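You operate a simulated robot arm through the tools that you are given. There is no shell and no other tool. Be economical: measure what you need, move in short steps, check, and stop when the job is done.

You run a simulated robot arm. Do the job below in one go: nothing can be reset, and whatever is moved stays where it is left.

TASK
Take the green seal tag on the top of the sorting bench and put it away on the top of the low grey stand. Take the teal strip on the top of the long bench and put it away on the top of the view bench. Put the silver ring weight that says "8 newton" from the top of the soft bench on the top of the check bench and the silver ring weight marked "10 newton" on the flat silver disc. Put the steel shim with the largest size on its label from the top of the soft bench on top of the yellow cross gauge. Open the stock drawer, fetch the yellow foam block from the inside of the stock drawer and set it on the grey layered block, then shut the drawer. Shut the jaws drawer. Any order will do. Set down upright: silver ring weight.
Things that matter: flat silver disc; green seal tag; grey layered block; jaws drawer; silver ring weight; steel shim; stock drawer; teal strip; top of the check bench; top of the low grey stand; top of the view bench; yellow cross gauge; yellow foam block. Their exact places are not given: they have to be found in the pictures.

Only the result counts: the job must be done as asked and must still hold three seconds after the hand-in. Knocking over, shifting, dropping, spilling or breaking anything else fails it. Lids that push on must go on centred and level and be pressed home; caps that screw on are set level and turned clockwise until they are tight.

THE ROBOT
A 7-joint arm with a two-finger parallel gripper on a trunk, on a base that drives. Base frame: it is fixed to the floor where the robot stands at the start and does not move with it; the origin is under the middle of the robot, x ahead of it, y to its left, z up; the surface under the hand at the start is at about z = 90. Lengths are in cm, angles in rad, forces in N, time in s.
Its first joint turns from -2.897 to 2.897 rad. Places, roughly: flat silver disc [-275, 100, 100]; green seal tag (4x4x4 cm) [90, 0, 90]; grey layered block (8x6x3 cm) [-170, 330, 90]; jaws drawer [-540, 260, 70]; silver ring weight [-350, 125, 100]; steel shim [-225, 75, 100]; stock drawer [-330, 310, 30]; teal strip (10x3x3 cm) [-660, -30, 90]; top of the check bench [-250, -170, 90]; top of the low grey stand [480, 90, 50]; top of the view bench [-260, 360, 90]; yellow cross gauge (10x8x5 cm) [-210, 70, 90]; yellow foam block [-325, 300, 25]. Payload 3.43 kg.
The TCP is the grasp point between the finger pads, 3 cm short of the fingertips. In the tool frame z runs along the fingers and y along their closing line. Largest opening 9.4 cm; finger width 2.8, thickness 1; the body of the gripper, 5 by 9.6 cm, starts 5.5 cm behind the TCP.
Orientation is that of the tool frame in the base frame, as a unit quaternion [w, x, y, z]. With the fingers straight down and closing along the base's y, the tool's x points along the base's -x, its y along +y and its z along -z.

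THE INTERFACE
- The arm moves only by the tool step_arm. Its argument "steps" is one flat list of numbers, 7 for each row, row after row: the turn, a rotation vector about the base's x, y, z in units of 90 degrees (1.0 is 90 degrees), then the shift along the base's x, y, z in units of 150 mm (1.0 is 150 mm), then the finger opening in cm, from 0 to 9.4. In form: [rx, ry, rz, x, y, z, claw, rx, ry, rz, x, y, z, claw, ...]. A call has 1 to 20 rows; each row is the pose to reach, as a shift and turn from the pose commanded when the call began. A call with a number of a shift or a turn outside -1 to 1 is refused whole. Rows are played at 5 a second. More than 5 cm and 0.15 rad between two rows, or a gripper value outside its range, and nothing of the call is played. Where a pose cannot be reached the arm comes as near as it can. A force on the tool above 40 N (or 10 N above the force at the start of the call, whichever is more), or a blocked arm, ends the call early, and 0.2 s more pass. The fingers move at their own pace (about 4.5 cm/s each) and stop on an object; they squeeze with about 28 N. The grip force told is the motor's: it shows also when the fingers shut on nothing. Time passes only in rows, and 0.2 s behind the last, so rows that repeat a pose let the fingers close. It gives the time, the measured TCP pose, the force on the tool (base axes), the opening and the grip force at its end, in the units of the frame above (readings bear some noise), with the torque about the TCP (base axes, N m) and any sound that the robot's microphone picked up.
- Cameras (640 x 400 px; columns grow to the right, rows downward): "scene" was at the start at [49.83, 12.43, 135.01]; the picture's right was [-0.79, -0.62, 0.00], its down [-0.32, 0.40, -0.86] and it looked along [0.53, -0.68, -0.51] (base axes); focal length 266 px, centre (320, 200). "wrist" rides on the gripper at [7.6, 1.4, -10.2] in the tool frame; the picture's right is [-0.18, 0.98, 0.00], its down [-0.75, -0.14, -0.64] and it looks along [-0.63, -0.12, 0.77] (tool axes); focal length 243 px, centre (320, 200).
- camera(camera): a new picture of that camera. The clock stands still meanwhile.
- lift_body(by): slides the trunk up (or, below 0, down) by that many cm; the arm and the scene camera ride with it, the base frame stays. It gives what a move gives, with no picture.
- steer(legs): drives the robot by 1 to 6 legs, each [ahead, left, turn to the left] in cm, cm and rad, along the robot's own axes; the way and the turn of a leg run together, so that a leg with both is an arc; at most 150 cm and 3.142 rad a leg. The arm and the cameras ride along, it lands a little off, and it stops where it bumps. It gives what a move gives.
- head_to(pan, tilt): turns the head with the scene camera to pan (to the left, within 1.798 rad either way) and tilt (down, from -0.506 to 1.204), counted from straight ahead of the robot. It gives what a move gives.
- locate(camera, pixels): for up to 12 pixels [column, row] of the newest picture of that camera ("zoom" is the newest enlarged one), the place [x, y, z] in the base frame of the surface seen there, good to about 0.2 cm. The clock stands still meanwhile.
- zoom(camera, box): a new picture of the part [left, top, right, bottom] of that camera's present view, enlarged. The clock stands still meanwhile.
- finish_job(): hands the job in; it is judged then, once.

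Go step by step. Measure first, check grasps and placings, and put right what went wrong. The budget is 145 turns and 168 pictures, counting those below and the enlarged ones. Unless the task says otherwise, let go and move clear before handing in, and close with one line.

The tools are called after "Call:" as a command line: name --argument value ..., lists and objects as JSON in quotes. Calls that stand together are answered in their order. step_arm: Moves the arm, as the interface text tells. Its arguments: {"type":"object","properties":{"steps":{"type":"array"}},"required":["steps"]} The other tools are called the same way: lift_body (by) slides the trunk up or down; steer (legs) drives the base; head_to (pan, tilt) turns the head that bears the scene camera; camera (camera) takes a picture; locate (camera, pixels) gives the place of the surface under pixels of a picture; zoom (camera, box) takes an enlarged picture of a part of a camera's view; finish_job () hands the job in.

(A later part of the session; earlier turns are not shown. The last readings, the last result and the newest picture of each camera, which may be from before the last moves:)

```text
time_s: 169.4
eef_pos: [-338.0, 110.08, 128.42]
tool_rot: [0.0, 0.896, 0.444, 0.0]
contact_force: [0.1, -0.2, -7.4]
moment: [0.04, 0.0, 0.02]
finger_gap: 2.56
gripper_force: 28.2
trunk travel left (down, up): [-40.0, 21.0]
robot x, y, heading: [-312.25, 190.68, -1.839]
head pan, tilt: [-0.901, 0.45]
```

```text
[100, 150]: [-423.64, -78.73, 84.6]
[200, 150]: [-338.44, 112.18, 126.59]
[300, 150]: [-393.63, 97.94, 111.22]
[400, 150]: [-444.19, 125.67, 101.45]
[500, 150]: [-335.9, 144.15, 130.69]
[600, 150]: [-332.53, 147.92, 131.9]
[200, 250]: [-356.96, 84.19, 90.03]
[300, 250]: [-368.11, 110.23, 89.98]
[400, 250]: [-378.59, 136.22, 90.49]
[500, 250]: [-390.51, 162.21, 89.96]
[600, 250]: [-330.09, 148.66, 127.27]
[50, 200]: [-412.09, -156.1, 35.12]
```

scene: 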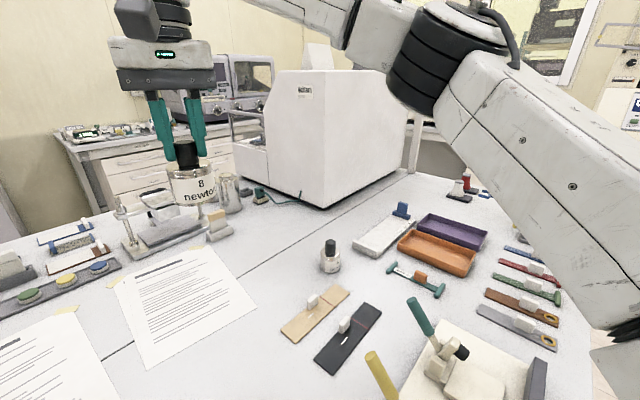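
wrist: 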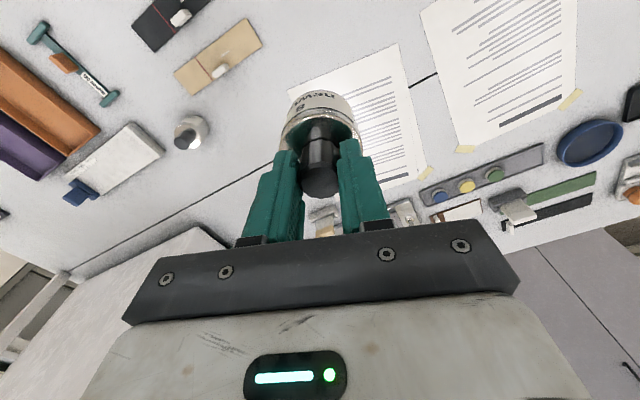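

The 8 N weight is held (force 8 N). I'll retract the arm, back off and drive around the east end of the bench.

Call:
step_arm --steps '[0, 0, 0, 0.06, 0.27, 0.05, 1, 0, 0, 0, 0.12, 0.54, 0.05, 1, 0, 0, 0, 0.2, 0.8, 0.05, 1, 0, 0, 0, 0.26, 1, 0.05, 1]'

Call:
step_arm --steps '[0, 0, 0, 0.06, 0.27, 0, 1, 0, 0, 0, 0.12, 0.54, 0, 1, 0, 0, 0, 0.2, 0.8, 0, 1, 0, 0, 0, 0.26, 1, 0, 1]'

Call:
steer --legs '[[-18, 0, 0], [0, 140, 0], [0, 140, 0]]'

Call:
head_to --pan 0.0 --tilt 0.5

Call:
camera --camera "scene"

Call:
locate --camera "scene" --pixels '[[100, 150], [200, 150], [300, 150], [400, 150], [500, 150], [600, 150], [200, 250], [300, 250], [400, 250], [500, 250], [600, 250], [50, 200]]'

```text
time_s: 170.4
eef_pos: [-334.51, 125.05, 128.85]
tool_rot: [0.001, 0.897, 0.443, 0.0]
contact_force: [0.1, 0.5, -8.6]
moment: [0.05, 0.01, 0.0]
finger_gap: 2.53
gripper_force: 28.6
trunk travel left (down, up): [-40.0, 21.0]
robot x, y, heading: [-312.39, 190.97, -1.834]
head pan, tilt: [-0.901, 0.45]
```

```text
time_s: 171.4
eef_pos: [-330.5, 140.06, 128.96]
tool_rot: [0.0, 0.896, 0.444, 0.0]
contact_force: [0.3, -0.4, -7.9]
moment: [0.01, -0.06, -0.04]
finger_gap: 2.56
gripper_force: 28.4
trunk travel left (down, up): [-40.0, 21.0]
robot x, y, heading: [-312.12, 190.67, -1.83]
head pan, tilt: [-0.901, 0.45]
```

```text
time_s: 186.0
eef_pos: [-55.1, 84.07, 129.04]
tool_rot: [0.0, 0.891, 0.453, 0.0]
contact_force: [-0.5, -0.6, -8.1]
moment: [0.03, -0.02, 0.01]
finger_gap: 2.55
gripper_force: 27.7
trunk travel left (down, up): [-40.0, 21.0]
robot x, y, heading: [-38.13, 135.54, -1.82]
head pan, tilt: [-0.901, 0.45]
```

```text
time_s: 187.2
eef_pos: [-55.1, 84.26, 128.97]
tool_rot: [0.0, 0.892, 0.453, 0.0]
contact_force: [0.7, 0.2, -8.8]
moment: [-0.02, -0.04, 0.02]
finger_gap: 2.53
gripper_force: 27.8
trunk travel left (down, up): [-40.0, 21.0]
robot x, y, heading: [-38.02, 135.47, -1.813]
head pan, tilt: [0.0, 0.499]
```

```text
108 pictures are left
```

scene: 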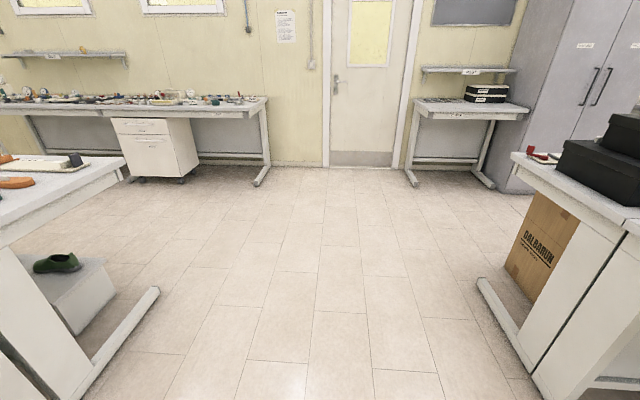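

```text
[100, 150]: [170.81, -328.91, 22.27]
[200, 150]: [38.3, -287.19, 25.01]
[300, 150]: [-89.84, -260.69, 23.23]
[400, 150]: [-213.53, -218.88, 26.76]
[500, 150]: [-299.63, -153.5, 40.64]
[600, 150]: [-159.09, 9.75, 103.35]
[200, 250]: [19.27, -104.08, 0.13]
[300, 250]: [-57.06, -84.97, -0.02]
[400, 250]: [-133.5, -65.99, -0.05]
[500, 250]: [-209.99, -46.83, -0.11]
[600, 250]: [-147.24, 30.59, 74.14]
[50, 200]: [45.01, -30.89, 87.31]
```

A small bench with a shelf stands at (465,110), near (-250,-200). I'll enlarge it to verify it is the check bench.

Call:
zoom --camera "scene" --box '[390, 50, 550, 200]'

Call:
locate --camera "scene" --pixels '[[420, 103], [440, 108], [470, 110], [500, 108], [425, 116], [520, 112], [492, 183], [415, 182], [470, 70], [485, 90]]'

Call:
steer --legs '[[110, 0, 0], [80, 0, 0]]'

Call:
head_to --pan -0.5 --tilt 0.5

Call:
camera --camera "scene"

```text
2.67 times, centred on (470, 125) of scene
```

zoom: 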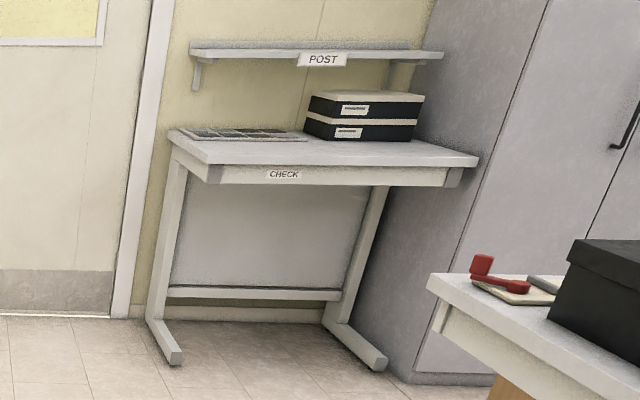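

```text
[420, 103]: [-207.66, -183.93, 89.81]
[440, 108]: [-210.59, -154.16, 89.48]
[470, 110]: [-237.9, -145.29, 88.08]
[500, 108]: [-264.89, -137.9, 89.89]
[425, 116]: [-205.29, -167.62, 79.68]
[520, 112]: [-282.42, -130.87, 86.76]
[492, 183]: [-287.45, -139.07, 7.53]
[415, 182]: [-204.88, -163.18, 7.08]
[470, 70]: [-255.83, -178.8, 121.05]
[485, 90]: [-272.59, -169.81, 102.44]
```

```text
time_s: 196.7
eef_pos: [-103.26, -99.58, 129.05]
tool_rot: [-0.001, 0.895, 0.446, 0.0]
contact_force: [0.2, 0.2, -8.4]
moment: [0.03, -0.06, -0.02]
finger_gap: 2.53
gripper_force: 27.7
trunk travel left (down, up): [-40.0, 21.0]
robot x, y, heading: [-85.19, -48.24, -1.831]
head pan, tilt: [0.0, 0.499]
```

```text
time_s: 197.6
eef_pos: [-103.13, -99.59, 129.02]
tool_rot: [0.0, 0.895, 0.447, 0.0]
contact_force: [0.6, 0.0, -7.8]
moment: [0.0, -0.02, 0.0]
finger_gap: 2.54
gripper_force: 27.7
trunk travel left (down, up): [-40.0, 21.0]
robot x, y, heading: [-85.65, -48.87, -1.828]
head pan, tilt: [-0.499, 0.499]
```

```text
106 pictures are left
```

scene: 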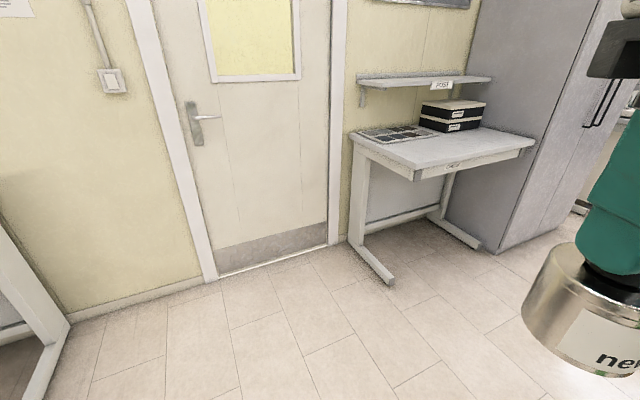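

The small bench is labelled CHECK; its front edge runs from (-205,-160) to (-282,-131). I'll drive up squarely in front of it.

Call:
steer --legs '[[74, -112, -0.1]]'

Call:
head_to --pan 0.2 --tilt 0.7

Call:
camera --camera "scene"

Call:
locate --camera "scene" --pixels '[[200, 200], [250, 200], [300, 200], [350, 200], [400, 200], [200, 250], [250, 250], [300, 250], [350, 250], [400, 250], [250, 150], [350, 150]]'

```text
time_s: 204.3
eef_pos: [-235.73, -135.33, 129.05]
tool_rot: [0.0, 0.912, 0.41, 0.0]
contact_force: [0.7, 0.2, -8.7]
moment: [0.0, -0.01, -0.01]
finger_gap: 2.51
gripper_force: 27.9
trunk travel left (down, up): [-40.0, 21.0]
robot x, y, heading: [-214.2, -85.95, -1.913]
head pan, tilt: [-0.499, 0.499]
```

```text
time_s: 205.4
eef_pos: [-235.65, -135.32, 129.1]
tool_rot: [-0.001, 0.912, 0.41, -0.001]
contact_force: [0.3, 0.0, -7.8]
moment: [0.02, -0.02, -0.03]
finger_gap: 2.53
gripper_force: 28.1
trunk travel left (down, up): [-40.0, 21.0]
robot x, y, heading: [-214.09, -86.36, -1.914]
head pan, tilt: [0.201, 0.7]
```

```text
105 pictures are left
```

scene: 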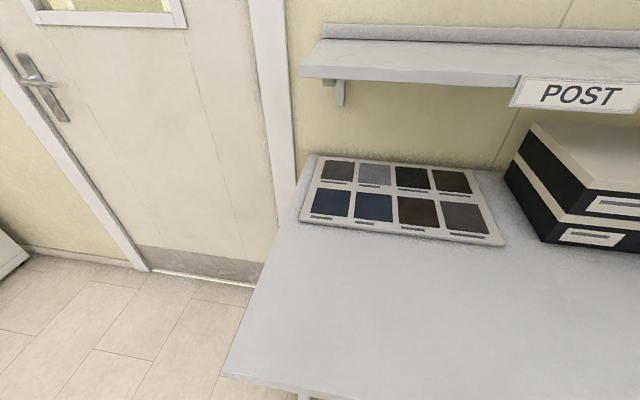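

```text
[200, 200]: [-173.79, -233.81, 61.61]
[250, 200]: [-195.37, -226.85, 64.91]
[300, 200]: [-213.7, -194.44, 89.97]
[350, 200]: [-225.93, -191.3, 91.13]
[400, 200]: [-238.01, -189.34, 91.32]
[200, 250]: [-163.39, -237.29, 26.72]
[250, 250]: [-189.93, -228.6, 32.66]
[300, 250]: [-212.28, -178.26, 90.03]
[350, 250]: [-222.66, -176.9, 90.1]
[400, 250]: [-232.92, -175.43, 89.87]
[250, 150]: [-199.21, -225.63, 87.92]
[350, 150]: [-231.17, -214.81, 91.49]
```

The front of the check bench around (-237,-162) is clear. I'll move over it and lower the weight.

Call:
step_arm --steps '[0, 0, 0, 0, -0.3, -0.1, 1, 0, 0, 0, -0.04, -0.6, -0.2, 1, 0, 0, 0, -0.08, -0.9, -0.3, 1]'

Call:
step_arm --steps '[0, 0, 0, 0, -0.28, -0.15, 1, 0, 0, 0, 0, -0.56, -0.3, 1, 0, 0, 0, 0, -0.85, -0.45, 1, 0, 0, 0, 0, -0.85, -0.75, 1, 0, 0, 0, 0, -0.85, -0.75, 1]'

Call:
camera --camera "scene"

Call:
locate --camera "scene" --pixels '[[300, 280], [350, 320], [400, 320], [500, 320]]'

```text
time_s: 206.2
eef_pos: [-237.07, -148.74, 124.54]
tool_rot: [0.0, 0.912, 0.41, 0.0]
contact_force: [-0.2, 0.7, -7.0]
moment: [0.0, -0.03, -0.01]
finger_gap: 2.53
gripper_force: 27.8
trunk travel left (down, up): [-40.0, 21.0]
robot x, y, heading: [-213.91, -86.17, -1.908]
head pan, tilt: [0.201, 0.7]
```

```text
time_s: 207.4
eef_pos: [-236.76, -161.61, 113.22]
tool_rot: [0.0, 0.912, 0.41, 0.0]
contact_force: [0.3, -0.6, -7.2]
moment: [0.03, -0.01, 0.01]
finger_gap: 2.53
gripper_force: 27.6
trunk travel left (down, up): [-40.0, 21.0]
robot x, y, heading: [-213.93, -85.96, -1.906]
head pan, tilt: [0.201, 0.7]
```

```text
104 pictures are left
```

scene: 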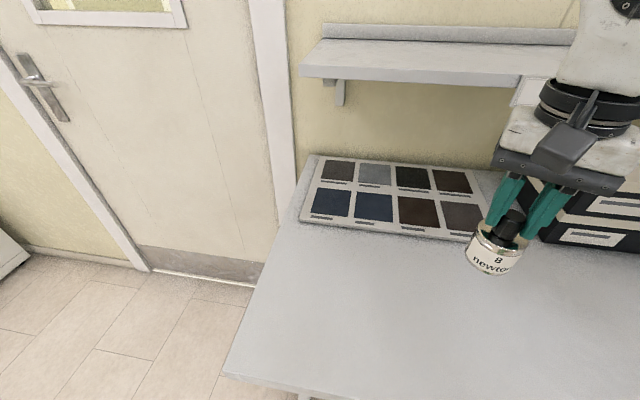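

```text
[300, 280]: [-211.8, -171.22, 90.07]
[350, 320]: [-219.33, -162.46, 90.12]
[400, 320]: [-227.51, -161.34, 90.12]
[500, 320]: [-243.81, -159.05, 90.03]
```

I'll set it down at z≈98.7, release and rise.

Call:
step_arm --steps '[0, 0, 0, 0, 0, -0.3, 1, 0, 0, 0, 0, 0, -0.6, 1, 0, 0, 0, 0, 0, -0.85, 1, 0, 0, 0, 0, 0, -0.94, 1, 0, 0, 0, 0, 0, -0.965, 1, 0, 0, 0, 0, 0, -0.965, 1, 0, 0, 0, 0, 0, -0.965, 5, 0, 0, 0, 0, 0, -0.965, 5, 0, 0, 0, 0, 0, -0.965, 5, 0, 0, 0, 0, 0, -0.7, 5, 0, 0, 0, 0, 0, -0.4, 5, 0, 0, 0, 0, 0, -0.1, 5, 0, 0, 0, 0, 0, 0.2, 5, 0, 0, 0, 0, 0.3, 0.3, 5, 0, 0, 0, 0, 0.6, 0.4, 5, 0, 0, 0, 0, 0.9, 0.5, 5]'

Call:
camera --camera "scene"

Call:
head_to --pan -1.7 --tilt 0.35

Call:
camera --camera "scene"

Call:
locate --camera "scene" --pixels '[[100, 150], [200, 150], [300, 150], [400, 150], [500, 150], [600, 150], [200, 250], [300, 250], [400, 250], [500, 250], [600, 250], [50, 200]]'

```text
time_s: 210.8
eef_pos: [-237.04, -148.21, 120.93]
tool_rot: [0.002, 0.912, 0.41, -0.001]
contact_force: [0.6, -0.3, 0.2]
moment: [0.05, 0.0, -0.01]
finger_gap: 4.99
gripper_force: 0.0
trunk travel left (down, up): [-40.0, 21.0]
robot x, y, heading: [-214.23, -86.07, -1.91]
head pan, tilt: [0.201, 0.7]
```

```text
103 pictures are left
```

scene: 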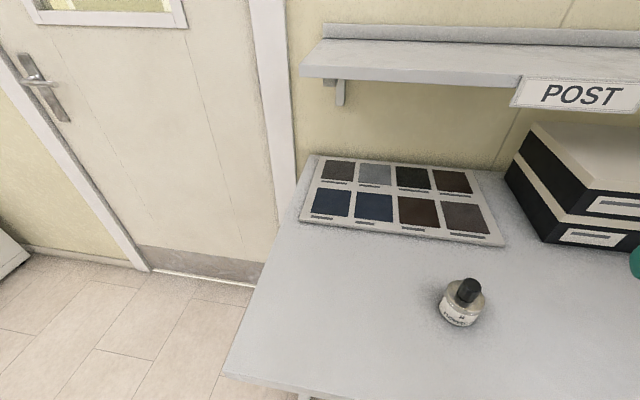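

```text
time_s: 212.7
eef_pos: [-237.16, -148.34, 120.85]
tool_rot: [0.0, 0.912, 0.41, 0.0]
contact_force: [-0.6, -0.2, -1.0]
moment: [0.0, -0.01, 0.04]
finger_gap: 5.0
gripper_force: 0.0
trunk travel left (down, up): [-40.0, 21.0]
robot x, y, heading: [-214.17, -86.34, -1.915]
head pan, tilt: [-1.7, 0.351]
```

```text
102 pictures are left
```

scene: 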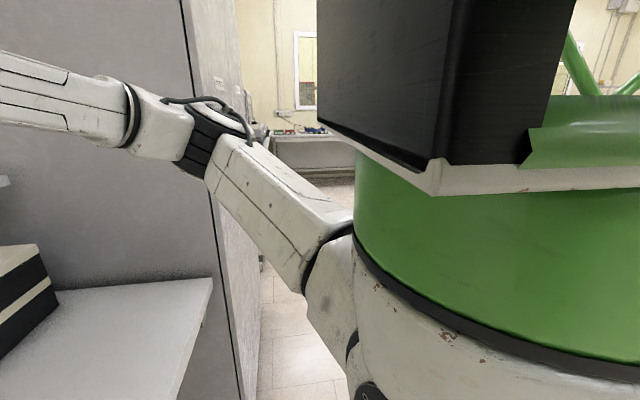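

```text
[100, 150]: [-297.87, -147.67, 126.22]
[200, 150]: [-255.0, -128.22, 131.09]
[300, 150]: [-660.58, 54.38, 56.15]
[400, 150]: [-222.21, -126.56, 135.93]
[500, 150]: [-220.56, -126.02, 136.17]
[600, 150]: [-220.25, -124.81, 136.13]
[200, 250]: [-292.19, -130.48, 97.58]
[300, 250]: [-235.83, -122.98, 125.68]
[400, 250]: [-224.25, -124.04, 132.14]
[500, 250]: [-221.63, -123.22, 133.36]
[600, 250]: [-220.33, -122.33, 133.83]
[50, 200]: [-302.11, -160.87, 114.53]
```

The 8 N weight stands on the check bench. I'll back off, turn west and look toward the long bench.

Call:
steer --legs '[[-28, 0, 0], [0, 0, -1.24]]'

Call:
head_to --pan 0.1 --tilt 0.4

Call:
camera --camera "scene"

Call:
locate --camera "scene" --pixels '[[100, 200], [200, 200], [300, 200], [400, 200], [500, 200], [200, 150], [300, 150], [400, 150], [200, 300], [300, 300], [400, 300], [500, 300]]'

```text
time_s: 214.6
eef_pos: [-228.31, -123.64, 120.91]
tool_rot: [-0.001, 0.912, 0.41, 0.0]
contact_force: [0.6, 0.3, -0.4]
moment: [-0.01, -0.04, 0.02]
finger_gap: 5.0
gripper_force: 0.0
trunk travel left (down, up): [-40.0, 21.0]
robot x, y, heading: [-205.06, -61.45, -1.912]
head pan, tilt: [-1.7, 0.351]
stopped in leg 1: the robot was blocked; the commanded pose is now the measured one
```

```text
time_s: 216.4
eef_pos: [-228.34, -123.59, 120.9]
tool_rot: [0.0, 0.912, 0.41, 0.0]
contact_force: [0.4, -0.4, -0.5]
moment: [0.01, -0.01, 0.0]
finger_gap: 4.98
gripper_force: 0.1
trunk travel left (down, up): [-40.0, 21.0]
robot x, y, heading: [-205.73, -61.38, -1.909]
head pan, tilt: [0.099, 0.4]
```

```text
101 pictures are left
```

scene: 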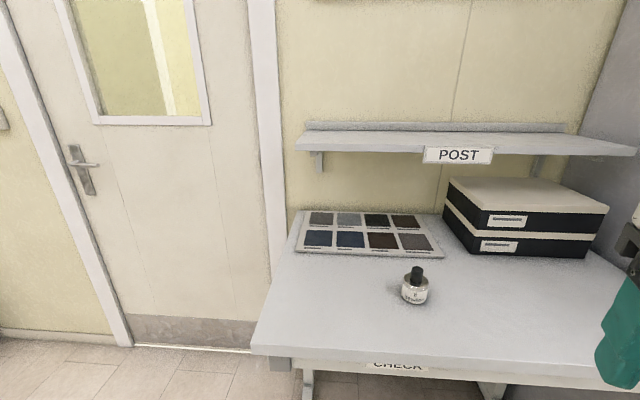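

```text
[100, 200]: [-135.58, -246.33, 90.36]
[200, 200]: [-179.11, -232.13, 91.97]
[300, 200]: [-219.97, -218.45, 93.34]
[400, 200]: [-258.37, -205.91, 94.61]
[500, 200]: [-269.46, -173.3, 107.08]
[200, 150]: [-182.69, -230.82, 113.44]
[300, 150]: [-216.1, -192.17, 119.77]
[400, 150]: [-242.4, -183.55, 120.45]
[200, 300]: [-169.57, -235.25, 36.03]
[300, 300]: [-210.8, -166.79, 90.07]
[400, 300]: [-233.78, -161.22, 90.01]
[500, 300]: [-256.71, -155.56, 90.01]
```

The base touched the bench behind it. I'll move ahead 15 and then turn.

Call:
steer --legs '[[15, 0, 0], [0, 0, -1.24]]'

Call:
head_to --pan 0.1 --tilt 0.4

Call:
camera --camera "scene"

Call:
locate --camera "scene" --pixels '[[100, 200], [200, 200], [300, 200], [400, 200], [500, 200], [200, 150], [300, 150], [400, 150], [200, 300], [300, 300], [400, 300], [500, 300]]'

```text
time_s: 220.8
eef_pos: [-276.69, -74.32, 120.9]
tool_rot: [0.0, 0.981, -0.192, 0.0]
contact_force: [1.3, -0.1, 0.2]
moment: [0.01, 0.0, 0.01]
finger_gap: 5.02
gripper_force: 0.0
trunk travel left (down, up): [-40.0, 21.0]
robot x, y, heading: [-210.23, -75.18, 3.137]
head pan, tilt: [0.099, 0.4]
```

```text
time_s: 221.4
eef_pos: [-276.74, -74.18, 120.94]
tool_rot: [0.0, 0.981, -0.193, 0.0]
contact_force: [0.9, 0.0, -1.2]
moment: [0.01, 0.02, 0.0]
finger_gap: 5.0
gripper_force: 0.1
trunk travel left (down, up): [-40.0, 21.0]
robot x, y, heading: [-210.26, -75.82, 3.145]
head pan, tilt: [0.099, 0.4]
```

```text
100 pictures are left
```

scene: 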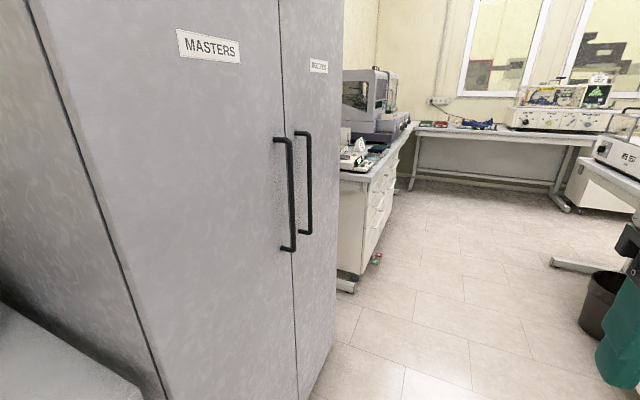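

```text
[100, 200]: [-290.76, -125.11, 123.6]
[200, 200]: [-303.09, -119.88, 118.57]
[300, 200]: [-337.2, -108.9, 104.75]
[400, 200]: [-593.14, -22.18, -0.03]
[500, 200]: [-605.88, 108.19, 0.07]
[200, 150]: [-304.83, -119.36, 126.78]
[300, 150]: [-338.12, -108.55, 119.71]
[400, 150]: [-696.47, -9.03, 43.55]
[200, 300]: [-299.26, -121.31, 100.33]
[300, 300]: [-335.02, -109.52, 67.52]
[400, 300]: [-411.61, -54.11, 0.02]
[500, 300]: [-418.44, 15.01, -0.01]
```

The aisle runs past the cupboard; a bin stands at (605,300) and a bench foot at (580,265). I'll measure them before driving.

Call:
head_to --pan -0.5 --tilt 0.5

Call:
camera --camera "scene"

Call:
locate --camera "scene" --pixels '[[50, 200], [100, 200], [150, 200], [200, 200], [250, 200], [300, 200], [150, 250], [200, 250], [250, 250], [300, 250], [250, 300], [300, 300]]'

```text
time_s: 222.4
eef_pos: [-276.77, -74.22, 120.87]
tool_rot: [0.0, 0.981, -0.192, 0.0]
contact_force: [-0.2, 0.0, -0.2]
moment: [0.01, 0.0, -0.02]
finger_gap: 4.98
gripper_force: 0.0
trunk travel left (down, up): [-40.0, 21.0]
robot x, y, heading: [-210.32, -75.3, 3.139]
head pan, tilt: [-0.499, 0.499]
```

```text
99 pictures are left
```

scene: 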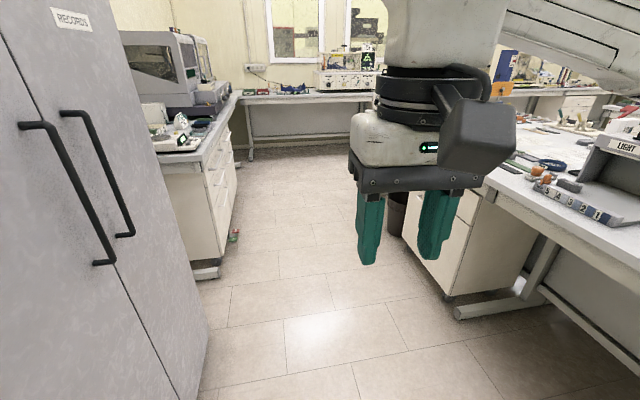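

```text
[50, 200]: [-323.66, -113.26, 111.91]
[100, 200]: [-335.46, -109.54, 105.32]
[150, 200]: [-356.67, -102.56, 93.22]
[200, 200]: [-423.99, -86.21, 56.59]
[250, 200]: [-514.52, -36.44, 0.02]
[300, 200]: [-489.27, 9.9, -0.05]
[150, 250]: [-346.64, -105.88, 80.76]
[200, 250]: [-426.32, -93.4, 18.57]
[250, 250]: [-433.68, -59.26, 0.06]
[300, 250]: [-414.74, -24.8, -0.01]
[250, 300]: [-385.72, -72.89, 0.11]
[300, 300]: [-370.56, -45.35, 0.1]
```

I'll measure the bench foot, the drawer block and the bin on the right.

Call:
locate --camera "scene" --pixels '[[456, 313], [445, 295], [395, 232], [205, 275], [235, 237], [245, 160], [400, 90], [250, 92], [215, 98], [565, 280], [320, 92], [590, 240]]'

Call:
zoom --camera "scene" --box '[110, 20, 400, 200]'

```text
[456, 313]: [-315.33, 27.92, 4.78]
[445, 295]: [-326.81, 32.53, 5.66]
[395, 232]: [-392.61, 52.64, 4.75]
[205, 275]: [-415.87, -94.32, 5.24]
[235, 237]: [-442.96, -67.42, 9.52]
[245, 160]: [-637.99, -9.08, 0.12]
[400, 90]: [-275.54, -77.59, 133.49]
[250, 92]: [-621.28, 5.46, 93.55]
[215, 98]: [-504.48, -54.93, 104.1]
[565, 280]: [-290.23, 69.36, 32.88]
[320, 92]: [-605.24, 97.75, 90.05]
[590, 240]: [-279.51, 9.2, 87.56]
```

```text
2.21 times, centred on (255, 110) of scene
```

zoom: 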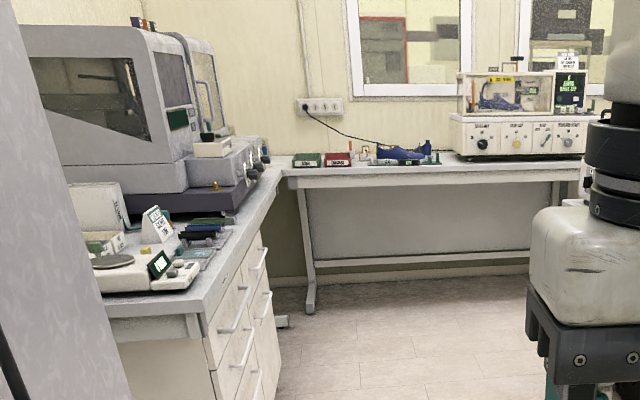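

The path is clear along the aisle midline. I'll drive west to about (-500,20).

Call:
steer --legs '[[150, -48, 0], [140, -45, 0]]'

Call:
head_to --pan 0.4 --tilt 0.5

Call:
camera --camera "scene"

Call:
locate --camera "scene" --pixels '[[100, 150], [200, 150], [300, 150], [400, 150], [500, 150], [100, 200], [200, 200], [300, 200], [400, 200], [500, 200], [200, 250], [100, 300]]'

```text
refused: leg 1 is longer than a leg can be; nothing moved
```

```text
time_s: 223.6
eef_pos: [-276.71, -74.28, 120.85]
tool_rot: [0.001, 0.981, -0.193, 0.0]
contact_force: [0.1, -0.8, 0.5]
moment: [0.02, -0.02, -0.01]
finger_gap: 5.01
gripper_force: 0.0
trunk travel left (down, up): [-40.0, 21.0]
robot x, y, heading: [-210.3, -75.33, 3.141]
head pan, tilt: [0.4, 0.499]
```

```text
97 pictures are left
```

scene: 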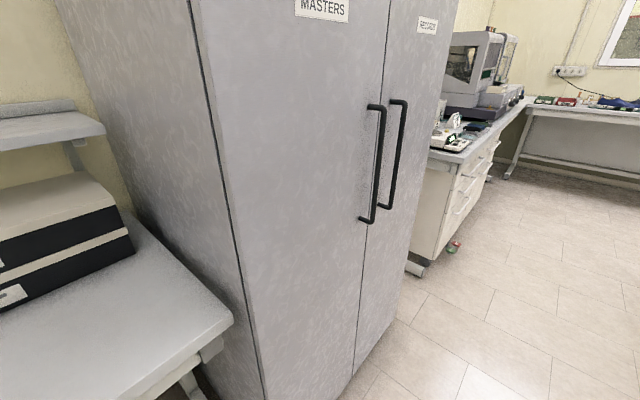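

```text
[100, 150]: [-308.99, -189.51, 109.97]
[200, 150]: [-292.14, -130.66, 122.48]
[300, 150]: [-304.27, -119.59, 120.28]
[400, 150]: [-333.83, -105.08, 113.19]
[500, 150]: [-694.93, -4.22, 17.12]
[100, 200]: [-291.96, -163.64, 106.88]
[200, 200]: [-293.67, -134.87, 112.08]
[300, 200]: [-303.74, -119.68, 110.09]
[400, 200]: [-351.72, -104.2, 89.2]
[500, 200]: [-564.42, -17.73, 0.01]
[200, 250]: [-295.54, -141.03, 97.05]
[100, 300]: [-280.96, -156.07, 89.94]
```

Legs were slightly too long; I'll split them.

Call:
steer --legs '[[98, -32, 0], [98, -32, 0], [95, -30, 0]]'

Call:
head_to --pan 0.4 --tilt 0.5

Call:
camera --camera "scene"

Call:
locate --camera "scene" --pixels '[[100, 150], [200, 150], [300, 150], [400, 150], [500, 150], [100, 200], [200, 200], [300, 200], [400, 200], [500, 200], [200, 250], [100, 300]]'

```text
time_s: 238.6
eef_pos: [-565.16, 23.64, 120.78]
tool_rot: [0.0, 0.981, -0.192, -0.001]
contact_force: [-0.2, 0.3, 0.7]
moment: [0.02, -0.02, -0.01]
finger_gap: 5.01
gripper_force: 0.1
trunk travel left (down, up): [-40.0, 21.0]
robot x, y, heading: [-499.0, 22.52, -3.138]
head pan, tilt: [0.4, 0.499]
```

```text
time_s: 239.2
eef_pos: [-565.24, 23.63, 120.87]
tool_rot: [-0.001, 0.982, -0.191, 0.0]
contact_force: [0.5, -0.6, 0.6]
moment: [0.01, 0.04, 0.0]
finger_gap: 5.01
gripper_force: 0.1
trunk travel left (down, up): [-40.0, 21.0]
robot x, y, heading: [-498.87, 22.57, -3.138]
head pan, tilt: [0.4, 0.499]
```

```text
96 pictures are left
```

scene: 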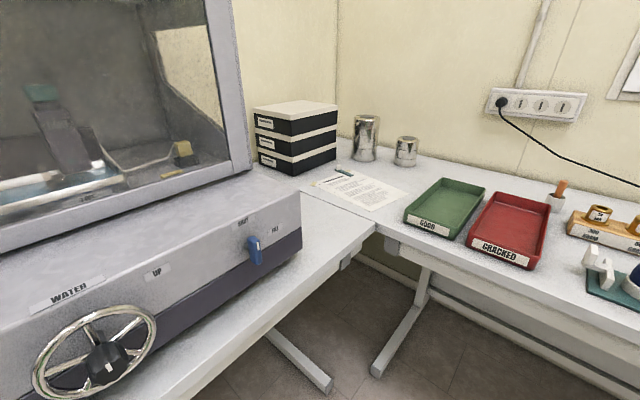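

```text
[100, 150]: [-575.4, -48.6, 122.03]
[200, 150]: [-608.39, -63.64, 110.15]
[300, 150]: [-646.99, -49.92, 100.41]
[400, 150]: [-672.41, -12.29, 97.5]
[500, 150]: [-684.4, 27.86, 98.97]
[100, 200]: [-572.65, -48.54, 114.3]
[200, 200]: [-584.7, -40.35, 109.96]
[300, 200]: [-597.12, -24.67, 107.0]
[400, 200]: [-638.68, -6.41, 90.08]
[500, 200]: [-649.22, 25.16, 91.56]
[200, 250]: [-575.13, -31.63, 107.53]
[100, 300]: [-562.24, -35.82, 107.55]
```

A small teal thing shows near (343,171). I'll enlarge it.

Call:
zoom --camera "scene" --box '[290, 140, 390, 210]'

Call:
locate --camera "zoom" --pixels '[[320, 180], [300, 190], [370, 220], [340, 210], [280, 170], [350, 200], [250, 250], [200, 220]]'

Call:
zoom --camera "scene" --box '[0, 60, 250, 220]'

```text
5.71 times, centred on (340, 175) of scene
```

zoom: 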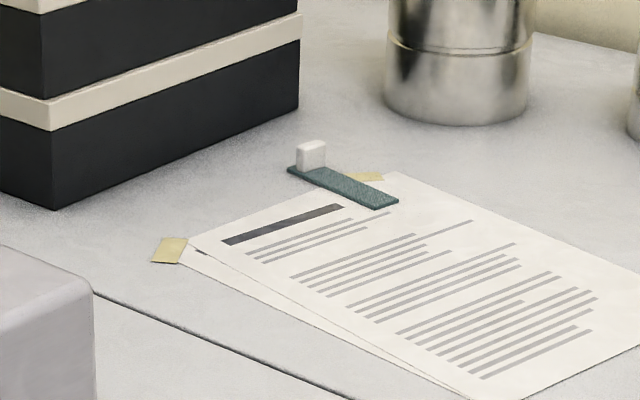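

```text
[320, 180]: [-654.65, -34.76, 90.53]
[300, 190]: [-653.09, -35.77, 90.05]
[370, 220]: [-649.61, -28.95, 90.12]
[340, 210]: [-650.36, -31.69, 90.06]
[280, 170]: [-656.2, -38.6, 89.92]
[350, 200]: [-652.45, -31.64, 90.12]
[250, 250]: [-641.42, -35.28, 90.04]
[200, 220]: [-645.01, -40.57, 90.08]
```

```text
2.50 times, centred on (125, 140) of scene
```

zoom: 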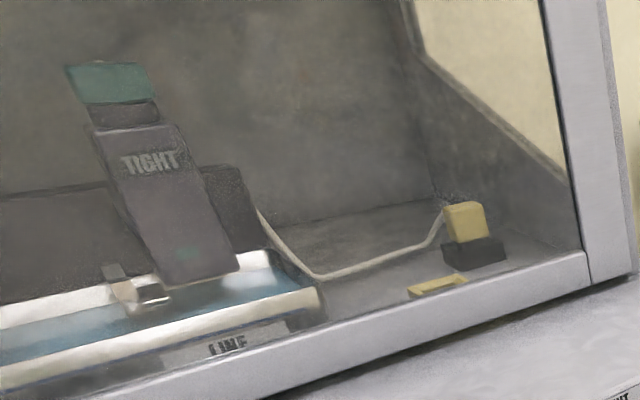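

The strip lies around (-653,-33) with a white grip at its far-left end. I'll measure bench edges and feet at the inner corner to get close.

Call:
locate --camera "scene" --pixels '[[373, 226], [300, 298], [200, 385], [330, 385], [375, 372], [500, 275], [600, 320], [290, 360], [400, 330], [383, 245]]'

Call:
head_to --pan 0.5 --tilt 0.95

Call:
camera --camera "scene"

Call:
locate --camera "scene" --pixels '[[100, 300], [200, 300], [300, 300], [400, 300], [500, 300], [200, 200], [300, 200], [400, 200], [500, 200], [200, 380], [350, 250], [450, 250]]'

```text
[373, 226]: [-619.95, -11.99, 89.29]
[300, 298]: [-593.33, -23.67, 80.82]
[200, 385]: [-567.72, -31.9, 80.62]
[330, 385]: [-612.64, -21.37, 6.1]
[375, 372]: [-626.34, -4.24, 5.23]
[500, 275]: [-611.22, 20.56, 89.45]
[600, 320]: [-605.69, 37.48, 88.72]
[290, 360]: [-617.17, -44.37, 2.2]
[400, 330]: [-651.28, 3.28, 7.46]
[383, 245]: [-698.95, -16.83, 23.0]
```

```text
time_s: 240.1
eef_pos: [-565.23, 23.56, 120.84]
tool_rot: [0.0, 0.982, -0.191, 0.0]
contact_force: [0.8, -0.3, 0.1]
moment: [0.0, 0.02, 0.01]
finger_gap: 5.02
gripper_force: 0.0
trunk travel left (down, up): [-40.0, 21.0]
robot x, y, heading: [-498.44, 22.53, -3.137]
head pan, tilt: [0.499, 0.949]
```

```text
93 pictures are left
```

scene: 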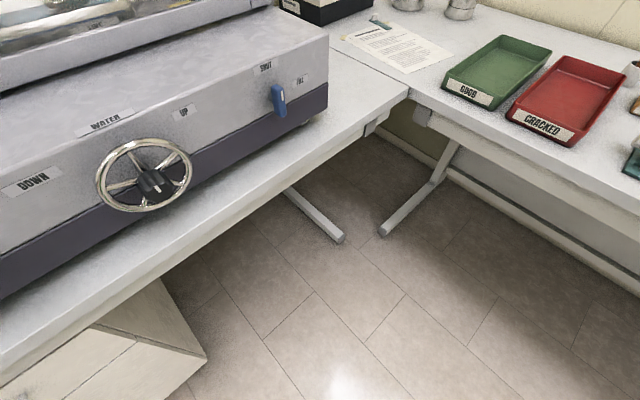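

```text
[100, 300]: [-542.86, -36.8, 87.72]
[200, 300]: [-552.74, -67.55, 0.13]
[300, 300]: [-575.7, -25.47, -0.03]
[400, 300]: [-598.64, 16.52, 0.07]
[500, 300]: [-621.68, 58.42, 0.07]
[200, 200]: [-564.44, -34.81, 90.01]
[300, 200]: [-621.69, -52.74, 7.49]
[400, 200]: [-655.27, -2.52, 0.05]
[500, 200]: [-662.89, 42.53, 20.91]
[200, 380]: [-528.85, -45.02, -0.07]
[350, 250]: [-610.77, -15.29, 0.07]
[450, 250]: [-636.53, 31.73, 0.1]
```

The base can go to about (-579,15) with feet and edges clear. I'll drive there.

Call:
steer --legs '[[80, 7, 0]]'

Call:
head_to --pan 0.5 --tilt 0.6

Call:
camera --camera "scene"

```text
time_s: 244.4
eef_pos: [-645.85, 15.47, 120.86]
tool_rot: [-0.001, 0.982, -0.187, 0.001]
contact_force: [-1.2, 0.0, -0.1]
moment: [-0.01, 0.03, 0.0]
finger_gap: 5.0
gripper_force: 0.0
trunk travel left (down, up): [-40.0, 21.0]
robot x, y, heading: [-579.56, 15.22, -3.133]
head pan, tilt: [0.499, 0.949]
```

```text
time_s: 245.2
eef_pos: [-646.0, 15.51, 120.87]
tool_rot: [0.0, 0.982, -0.188, 0.0]
contact_force: [-0.1, 0.0, 0.2]
moment: [0.0, -0.01, 0.01]
finger_gap: 5.02
gripper_force: 0.1
trunk travel left (down, up): [-40.0, 21.0]
robot x, y, heading: [-579.61, 15.25, -3.132]
head pan, tilt: [0.499, 0.6]
```

```text
92 pictures are left
```

scene: 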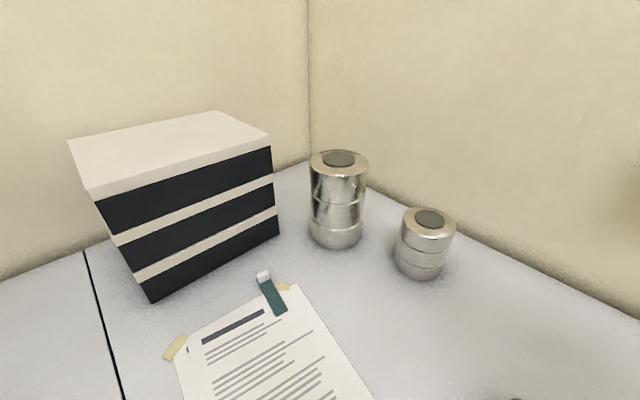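

Call:
zoom --camera "scene" --box '[236, 256, 316, 328]'

Call:
locate --camera "zoom" --pixels '[[200, 120], [230, 110], [220, 95], [180, 165], [250, 160], [310, 300], [370, 275], [280, 220], [200, 140], [215, 140], [340, 290], [260, 180]]'

Call:
locate --camera "scene" --pixels '[[200, 125], [145, 298], [275, 235], [340, 155], [335, 245], [430, 215]]'

```text
5.56 times, centred on (276, 292) of scene
```

zoom: 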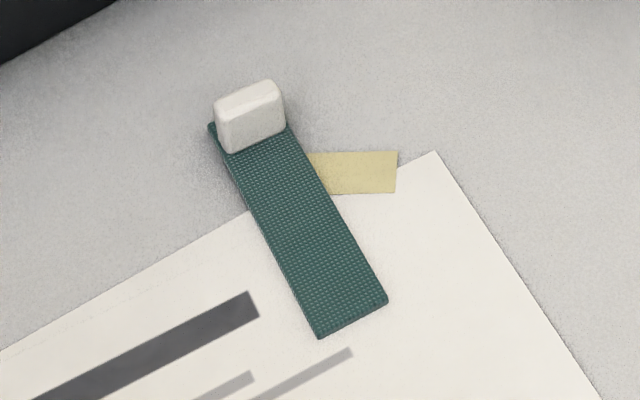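

```text
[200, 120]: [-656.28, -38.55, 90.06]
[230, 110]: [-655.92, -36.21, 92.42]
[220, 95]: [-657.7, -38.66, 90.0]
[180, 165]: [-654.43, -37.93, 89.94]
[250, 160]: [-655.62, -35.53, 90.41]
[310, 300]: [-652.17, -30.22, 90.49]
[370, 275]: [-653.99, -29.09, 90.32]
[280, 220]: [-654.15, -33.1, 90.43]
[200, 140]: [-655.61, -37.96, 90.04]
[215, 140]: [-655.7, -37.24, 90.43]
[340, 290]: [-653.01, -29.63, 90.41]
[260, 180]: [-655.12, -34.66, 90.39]
```

```text
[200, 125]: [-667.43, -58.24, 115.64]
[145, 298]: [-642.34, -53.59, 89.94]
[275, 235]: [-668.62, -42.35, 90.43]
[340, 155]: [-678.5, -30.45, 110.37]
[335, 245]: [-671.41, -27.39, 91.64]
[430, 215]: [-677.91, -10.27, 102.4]
```

The strip runs along (0.36,0.94); the hand's present orientation already closes across the grip's thickness. I'll measure the grip's centre.

Call:
locate --camera "zoom" --pixels '[[222, 108], [248, 92], [275, 88], [250, 100], [225, 118], [280, 98], [245, 88], [225, 145], [285, 125], [255, 130]]'

Call:
step_arm --steps '[0, 0, 0, -0.05, -0.3, 0, 4, 0, 0, 0, -0.1, -0.6, 0, 4, 0, 0, 0, -0.15, -0.9, 0, 4]'

Call:
step_arm --steps '[0, 0, 0, -0.08, -0.3, 0, 4, 0, 0, 0, -0.17, -0.6, 0, 4, 0, 0, 0, -0.25, -0.9, 0, 4]'

Call:
step_arm --steps '[0, 0, 0, -0.08, -0.3, 0, 4, 0, 0, 0, -0.17, -0.6, 0, 4, 0, 0, 0, -0.25, -0.9, 0, 4]'

Call:
step_arm --steps '[0, 0, 0, -0.03, -0.25, 0, 4, 0, 0, 0, -0.03, -0.5, 0, 4, 0, 0, 0, -0.03, -0.75, -0.1, 4, 0, 0, 0, -0.03, -0.75, -0.4, 4, 0, 0, 0, -0.03, -0.75, -0.4, 4]'

Call:
camera --camera "wrist"

```text
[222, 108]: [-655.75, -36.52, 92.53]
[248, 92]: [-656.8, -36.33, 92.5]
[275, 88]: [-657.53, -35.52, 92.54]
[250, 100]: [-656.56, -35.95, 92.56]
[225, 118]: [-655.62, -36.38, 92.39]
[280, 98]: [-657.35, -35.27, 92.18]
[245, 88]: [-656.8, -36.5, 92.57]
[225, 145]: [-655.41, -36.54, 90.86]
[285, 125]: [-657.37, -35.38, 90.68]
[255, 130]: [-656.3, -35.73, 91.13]
```

```text
time_s: 246.0
eef_pos: [-648.35, 1.91, 120.73]
tool_rot: [0.0, 0.982, -0.189, 0.0]
contact_force: [0.8, 0.4, -0.4]
moment: [-0.02, -0.01, 0.0]
finger_gap: 3.98
gripper_force: 0.1
trunk travel left (down, up): [-40.0, 21.0]
robot x, y, heading: [-579.46, 14.89, -3.135]
head pan, tilt: [0.499, 0.6]
```

```text
time_s: 246.8
eef_pos: [-652.08, -11.37, 120.86]
tool_rot: [0.0, 0.982, -0.188, 0.0]
contact_force: [0.9, 0.6, -0.1]
moment: [-0.04, 0.02, 0.0]
finger_gap: 3.99
gripper_force: 0.0
trunk travel left (down, up): [-40.0, 21.0]
robot x, y, heading: [-579.84, 15.17, -3.131]
head pan, tilt: [0.499, 0.6]
```

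```text
time_s: 247.6
eef_pos: [-655.82, -24.98, 120.77]
tool_rot: [0.0, 0.982, -0.188, -0.001]
contact_force: [0.5, 0.0, 0.6]
moment: [-0.03, -0.02, 0.02]
finger_gap: 4.01
gripper_force: 0.0
trunk travel left (down, up): [-40.0, 21.0]
robot x, y, heading: [-579.57, 15.17, -3.13]
head pan, tilt: [0.499, 0.6]
```

```text
time_s: 248.8
eef_pos: [-656.17, -36.36, 114.76]
tool_rot: [0.0, 0.982, -0.187, -0.001]
contact_force: [0.0, 0.1, 0.0]
moment: [-0.03, -0.01, -0.01]
finger_gap: 4.01
gripper_force: 0.0
trunk travel left (down, up): [-40.0, 21.0]
robot x, y, heading: [-579.35, 15.16, -3.131]
head pan, tilt: [0.499, 0.6]
```

```text
90 pictures are left
```

wrist: 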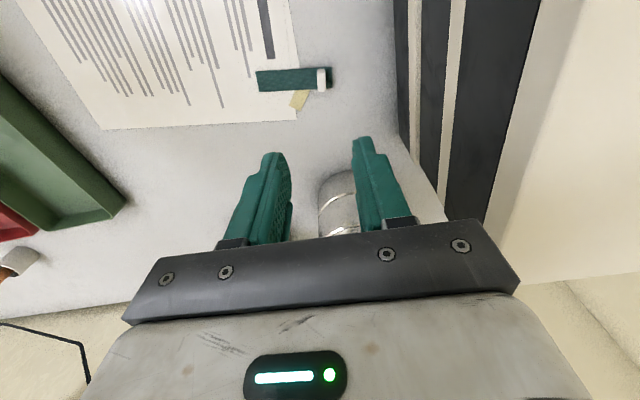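

The strip lies horizontally in the view with its grip at (321,79), centred. I'll correct by 0.4 cm and descend in two steps, closing on the grip.

Call:
step_arm --steps '[0, 0, 0, -0.028, 0.007, -0.3, 4, 0, 0, 0, -0.028, 0.007, -0.6, 4, 0, 0, 0, -0.028, 0.007, -0.95, 4, 0, 0, 0, -0.028, 0.007, -0.95, 4]'

Call:
camera --camera "wrist"

Call:
locate --camera "wrist" --pixels '[[320, 110], [325, 110], [315, 110], [320, 95], [322, 125]]'

```text
refused: row 3 steps farther than a row can; nothing moved
```

```text
89 pictures are left
```

wrist: 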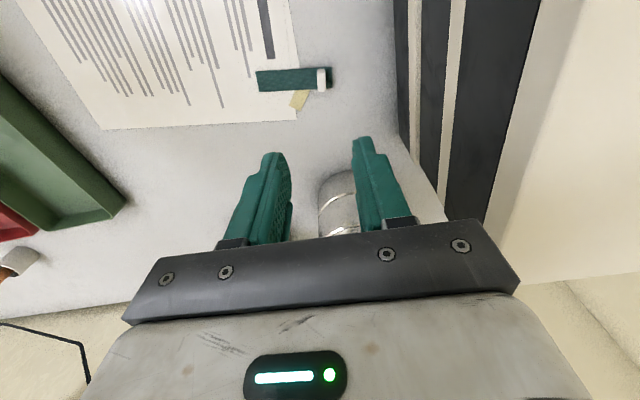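

```text
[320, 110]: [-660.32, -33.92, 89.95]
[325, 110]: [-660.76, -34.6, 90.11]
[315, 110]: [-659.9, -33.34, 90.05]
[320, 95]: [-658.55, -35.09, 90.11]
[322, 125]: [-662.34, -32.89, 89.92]
```

One row was too long; I'll repeat with finer rows.

Call:
step_arm --steps '[0, 0, 0, -0.028, 0.007, -0.3, 4, 0, 0, 0, -0.028, 0.007, -0.6, 4, 0, 0, 0, -0.028, 0.007, -0.9, 4, 0, 0, 0, -0.028, 0.007, -1, 4, 0, 0, 0, -0.028, 0.007, -1, 4]'

Call:
camera --camera "wrist"

Call:
locate --camera "wrist" --pixels '[[320, 100], [325, 100], [315, 100], [320, 85], [320, 110]]'

```text
time_s: 250.0
eef_pos: [-656.52, -36.01, 99.97]
tool_rot: [0.001, 0.982, -0.188, 0.0]
contact_force: [0.5, -1.4, 0.4]
moment: [0.01, 0.02, 0.01]
finger_gap: 3.98
gripper_force: 0.1
trunk travel left (down, up): [-40.0, 21.0]
robot x, y, heading: [-579.67, 15.31, -3.133]
head pan, tilt: [0.499, 0.6]
```

```text
88 pictures are left
```

wrist: 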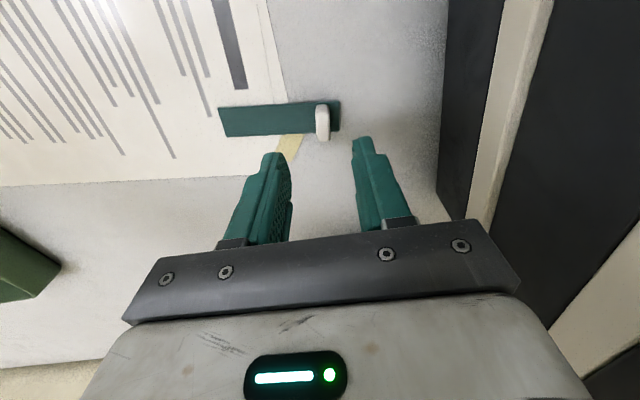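

```text
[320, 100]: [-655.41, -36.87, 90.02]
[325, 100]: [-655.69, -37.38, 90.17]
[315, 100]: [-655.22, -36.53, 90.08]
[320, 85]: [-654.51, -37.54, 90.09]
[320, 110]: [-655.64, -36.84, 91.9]
```

The grip at (322,122) is between the fingers. I'll descend, close and lift.

Call:
step_arm --steps '[0, 0, 0, 0, -0.01, -0.25, 4, 0, 0, 0, 0, -0.01, -0.412, 4, 0, 0, 0, 0, -0.01, -0.412, 0.3, 0, 0, 0, 0, -0.01, -0.412, 0.3, 0, 0, 0, 0, -0.01, -0.412, 0.3, 0, 0, 0, 0, -0.01, -0.412, 0.3, 0, 0, 0, 0, -0.01, -0.25, 0.3, 0, 0, 0, 0, -0.01, 0, 0.3, 0, 0, 0, 0, -0.01, 0.3, 0.3, 0, 0, 0, 0, -0.01, 0.6, 0.3, 0, 0, 0, 0, -0.01, 0.9, 0.3]'

Call:
camera --camera "wrist"

```text
time_s: 252.4
eef_pos: [-656.57, -36.06, 113.42]
tool_rot: [-0.001, 0.982, -0.187, 0.001]
contact_force: [1.0, 1.1, -0.6]
moment: [0.01, 0.0, -0.01]
finger_gap: 0.95
gripper_force: 28.1
trunk travel left (down, up): [-40.0, 21.0]
robot x, y, heading: [-579.76, 14.93, -3.131]
head pan, tilt: [0.499, 0.6]
```

```text
87 pictures are left
```

wrist: 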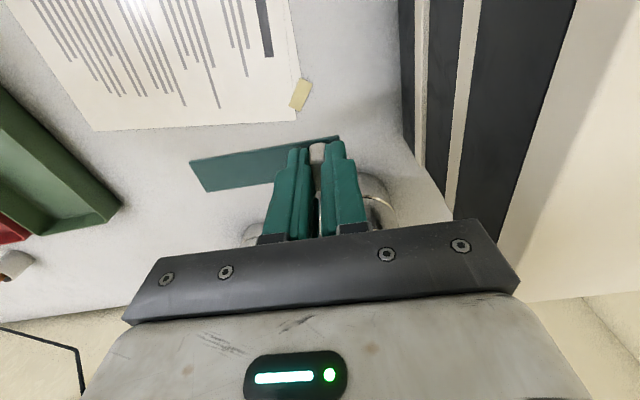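

The strip is held. I'll lift and swing the arm back the way it came, then look north.

Call:
step_arm --steps '[0, 0, 0, 0, 0, 0.25, 0.3, 0, 0, 0, 0.03, 0.25, 0.45, 0.3, 0, 0, 0, 0.05, 0.55, 0.45, 0.3, 0, 0, 0, 0.1, 0.85, 0.45, 0.3]'

Call:
step_arm --steps '[0, 0, 0, 0.08, 0.3, 0, 0.3, 0, 0, 0, 0.17, 0.6, 0, 0.3, 0, 0, 0, 0.25, 0.9, 0, 0.3]'

Call:
step_arm --steps '[0, 0, 0, 0.08, 0.3, 0, 0.3, 0, 0, 0, 0.17, 0.6, 0, 0.3, 0, 0, 0, 0.25, 0.9, 0, 0.3]'

Call:
steer --legs '[[-55, 0, 0]]'

Call:
head_to --pan -0.9 --tilt 0.4

Call:
camera --camera "scene"

Call:
locate --camera "scene" --pixels '[[50, 200], [150, 200], [200, 200], [250, 200], [300, 200], [350, 200], [150, 150], [200, 150], [250, 150], [300, 150], [350, 150], [150, 300]]'

```text
time_s: 253.4
eef_pos: [-654.86, -23.35, 119.91]
tool_rot: [-0.001, 0.982, -0.187, 0.0]
contact_force: [-0.1, -0.8, 0.0]
moment: [0.05, 0.0, -0.01]
finger_gap: 0.95
gripper_force: 27.7
trunk travel left (down, up): [-40.0, 21.0]
robot x, y, heading: [-579.35, 15.23, -3.133]
head pan, tilt: [0.499, 0.6]
```

```text
time_s: 254.2
eef_pos: [-651.31, -10.05, 120.35]
tool_rot: [0.0, 0.982, -0.188, 0.0]
contact_force: [-0.7, -0.9, -0.1]
moment: [0.02, -0.05, -0.02]
finger_gap: 0.94
gripper_force: 27.7
trunk travel left (down, up): [-40.0, 21.0]
robot x, y, heading: [-579.62, 15.06, -3.131]
head pan, tilt: [0.499, 0.6]
```

```text
time_s: 255.0
eef_pos: [-647.44, 3.63, 120.09]
tool_rot: [0.0, 0.982, -0.187, 0.0]
contact_force: [-0.6, -0.9, 0.3]
moment: [0.02, -0.05, 0.01]
finger_gap: 0.92
gripper_force: 28.2
trunk travel left (down, up): [-40.0, 21.0]
robot x, y, heading: [-579.61, 15.04, -3.128]
head pan, tilt: [0.499, 0.6]
```

```text
time_s: 258.2
eef_pos: [-592.95, 4.49, 120.02]
tool_rot: [0.0, 0.981, -0.192, -0.001]
contact_force: [0.8, 1.2, -0.2]
moment: [-0.02, 0.02, -0.02]
finger_gap: 0.91
gripper_force: 27.1
trunk travel left (down, up): [-40.0, 21.0]
robot x, y, heading: [-524.95, 15.31, -3.139]
head pan, tilt: [0.499, 0.6]
```

```text
time_s: 259.7
eef_pos: [-592.96, 4.47, 119.91]
tool_rot: [0.0, 0.981, -0.192, 0.0]
contact_force: [-0.6, 0.3, 0.2]
moment: [-0.02, 0.0, -0.01]
finger_gap: 0.92
gripper_force: 28.2
trunk travel left (down, up): [-40.0, 21.0]
robot x, y, heading: [-524.79, 15.44, -3.141]
head pan, tilt: [-0.901, 0.4]
```

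```text
86 pictures are left
```

scene: 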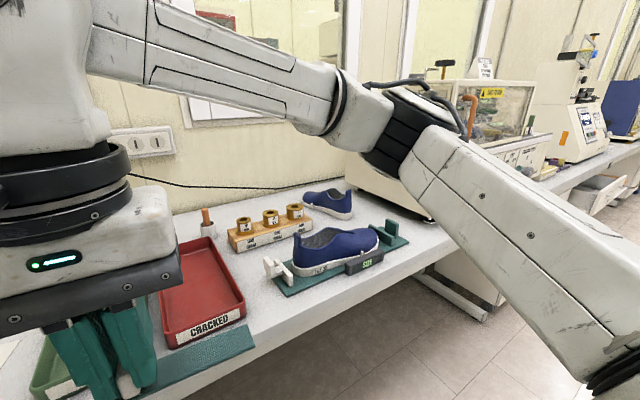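

```text
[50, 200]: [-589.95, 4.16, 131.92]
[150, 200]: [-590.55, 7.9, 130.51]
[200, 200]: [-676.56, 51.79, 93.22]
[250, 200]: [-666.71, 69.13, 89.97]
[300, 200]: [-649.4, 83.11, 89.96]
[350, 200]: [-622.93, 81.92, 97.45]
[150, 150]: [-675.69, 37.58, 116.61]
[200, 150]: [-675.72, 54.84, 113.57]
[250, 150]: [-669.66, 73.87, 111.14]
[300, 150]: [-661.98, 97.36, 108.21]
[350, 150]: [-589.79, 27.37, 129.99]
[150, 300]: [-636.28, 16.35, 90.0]
```

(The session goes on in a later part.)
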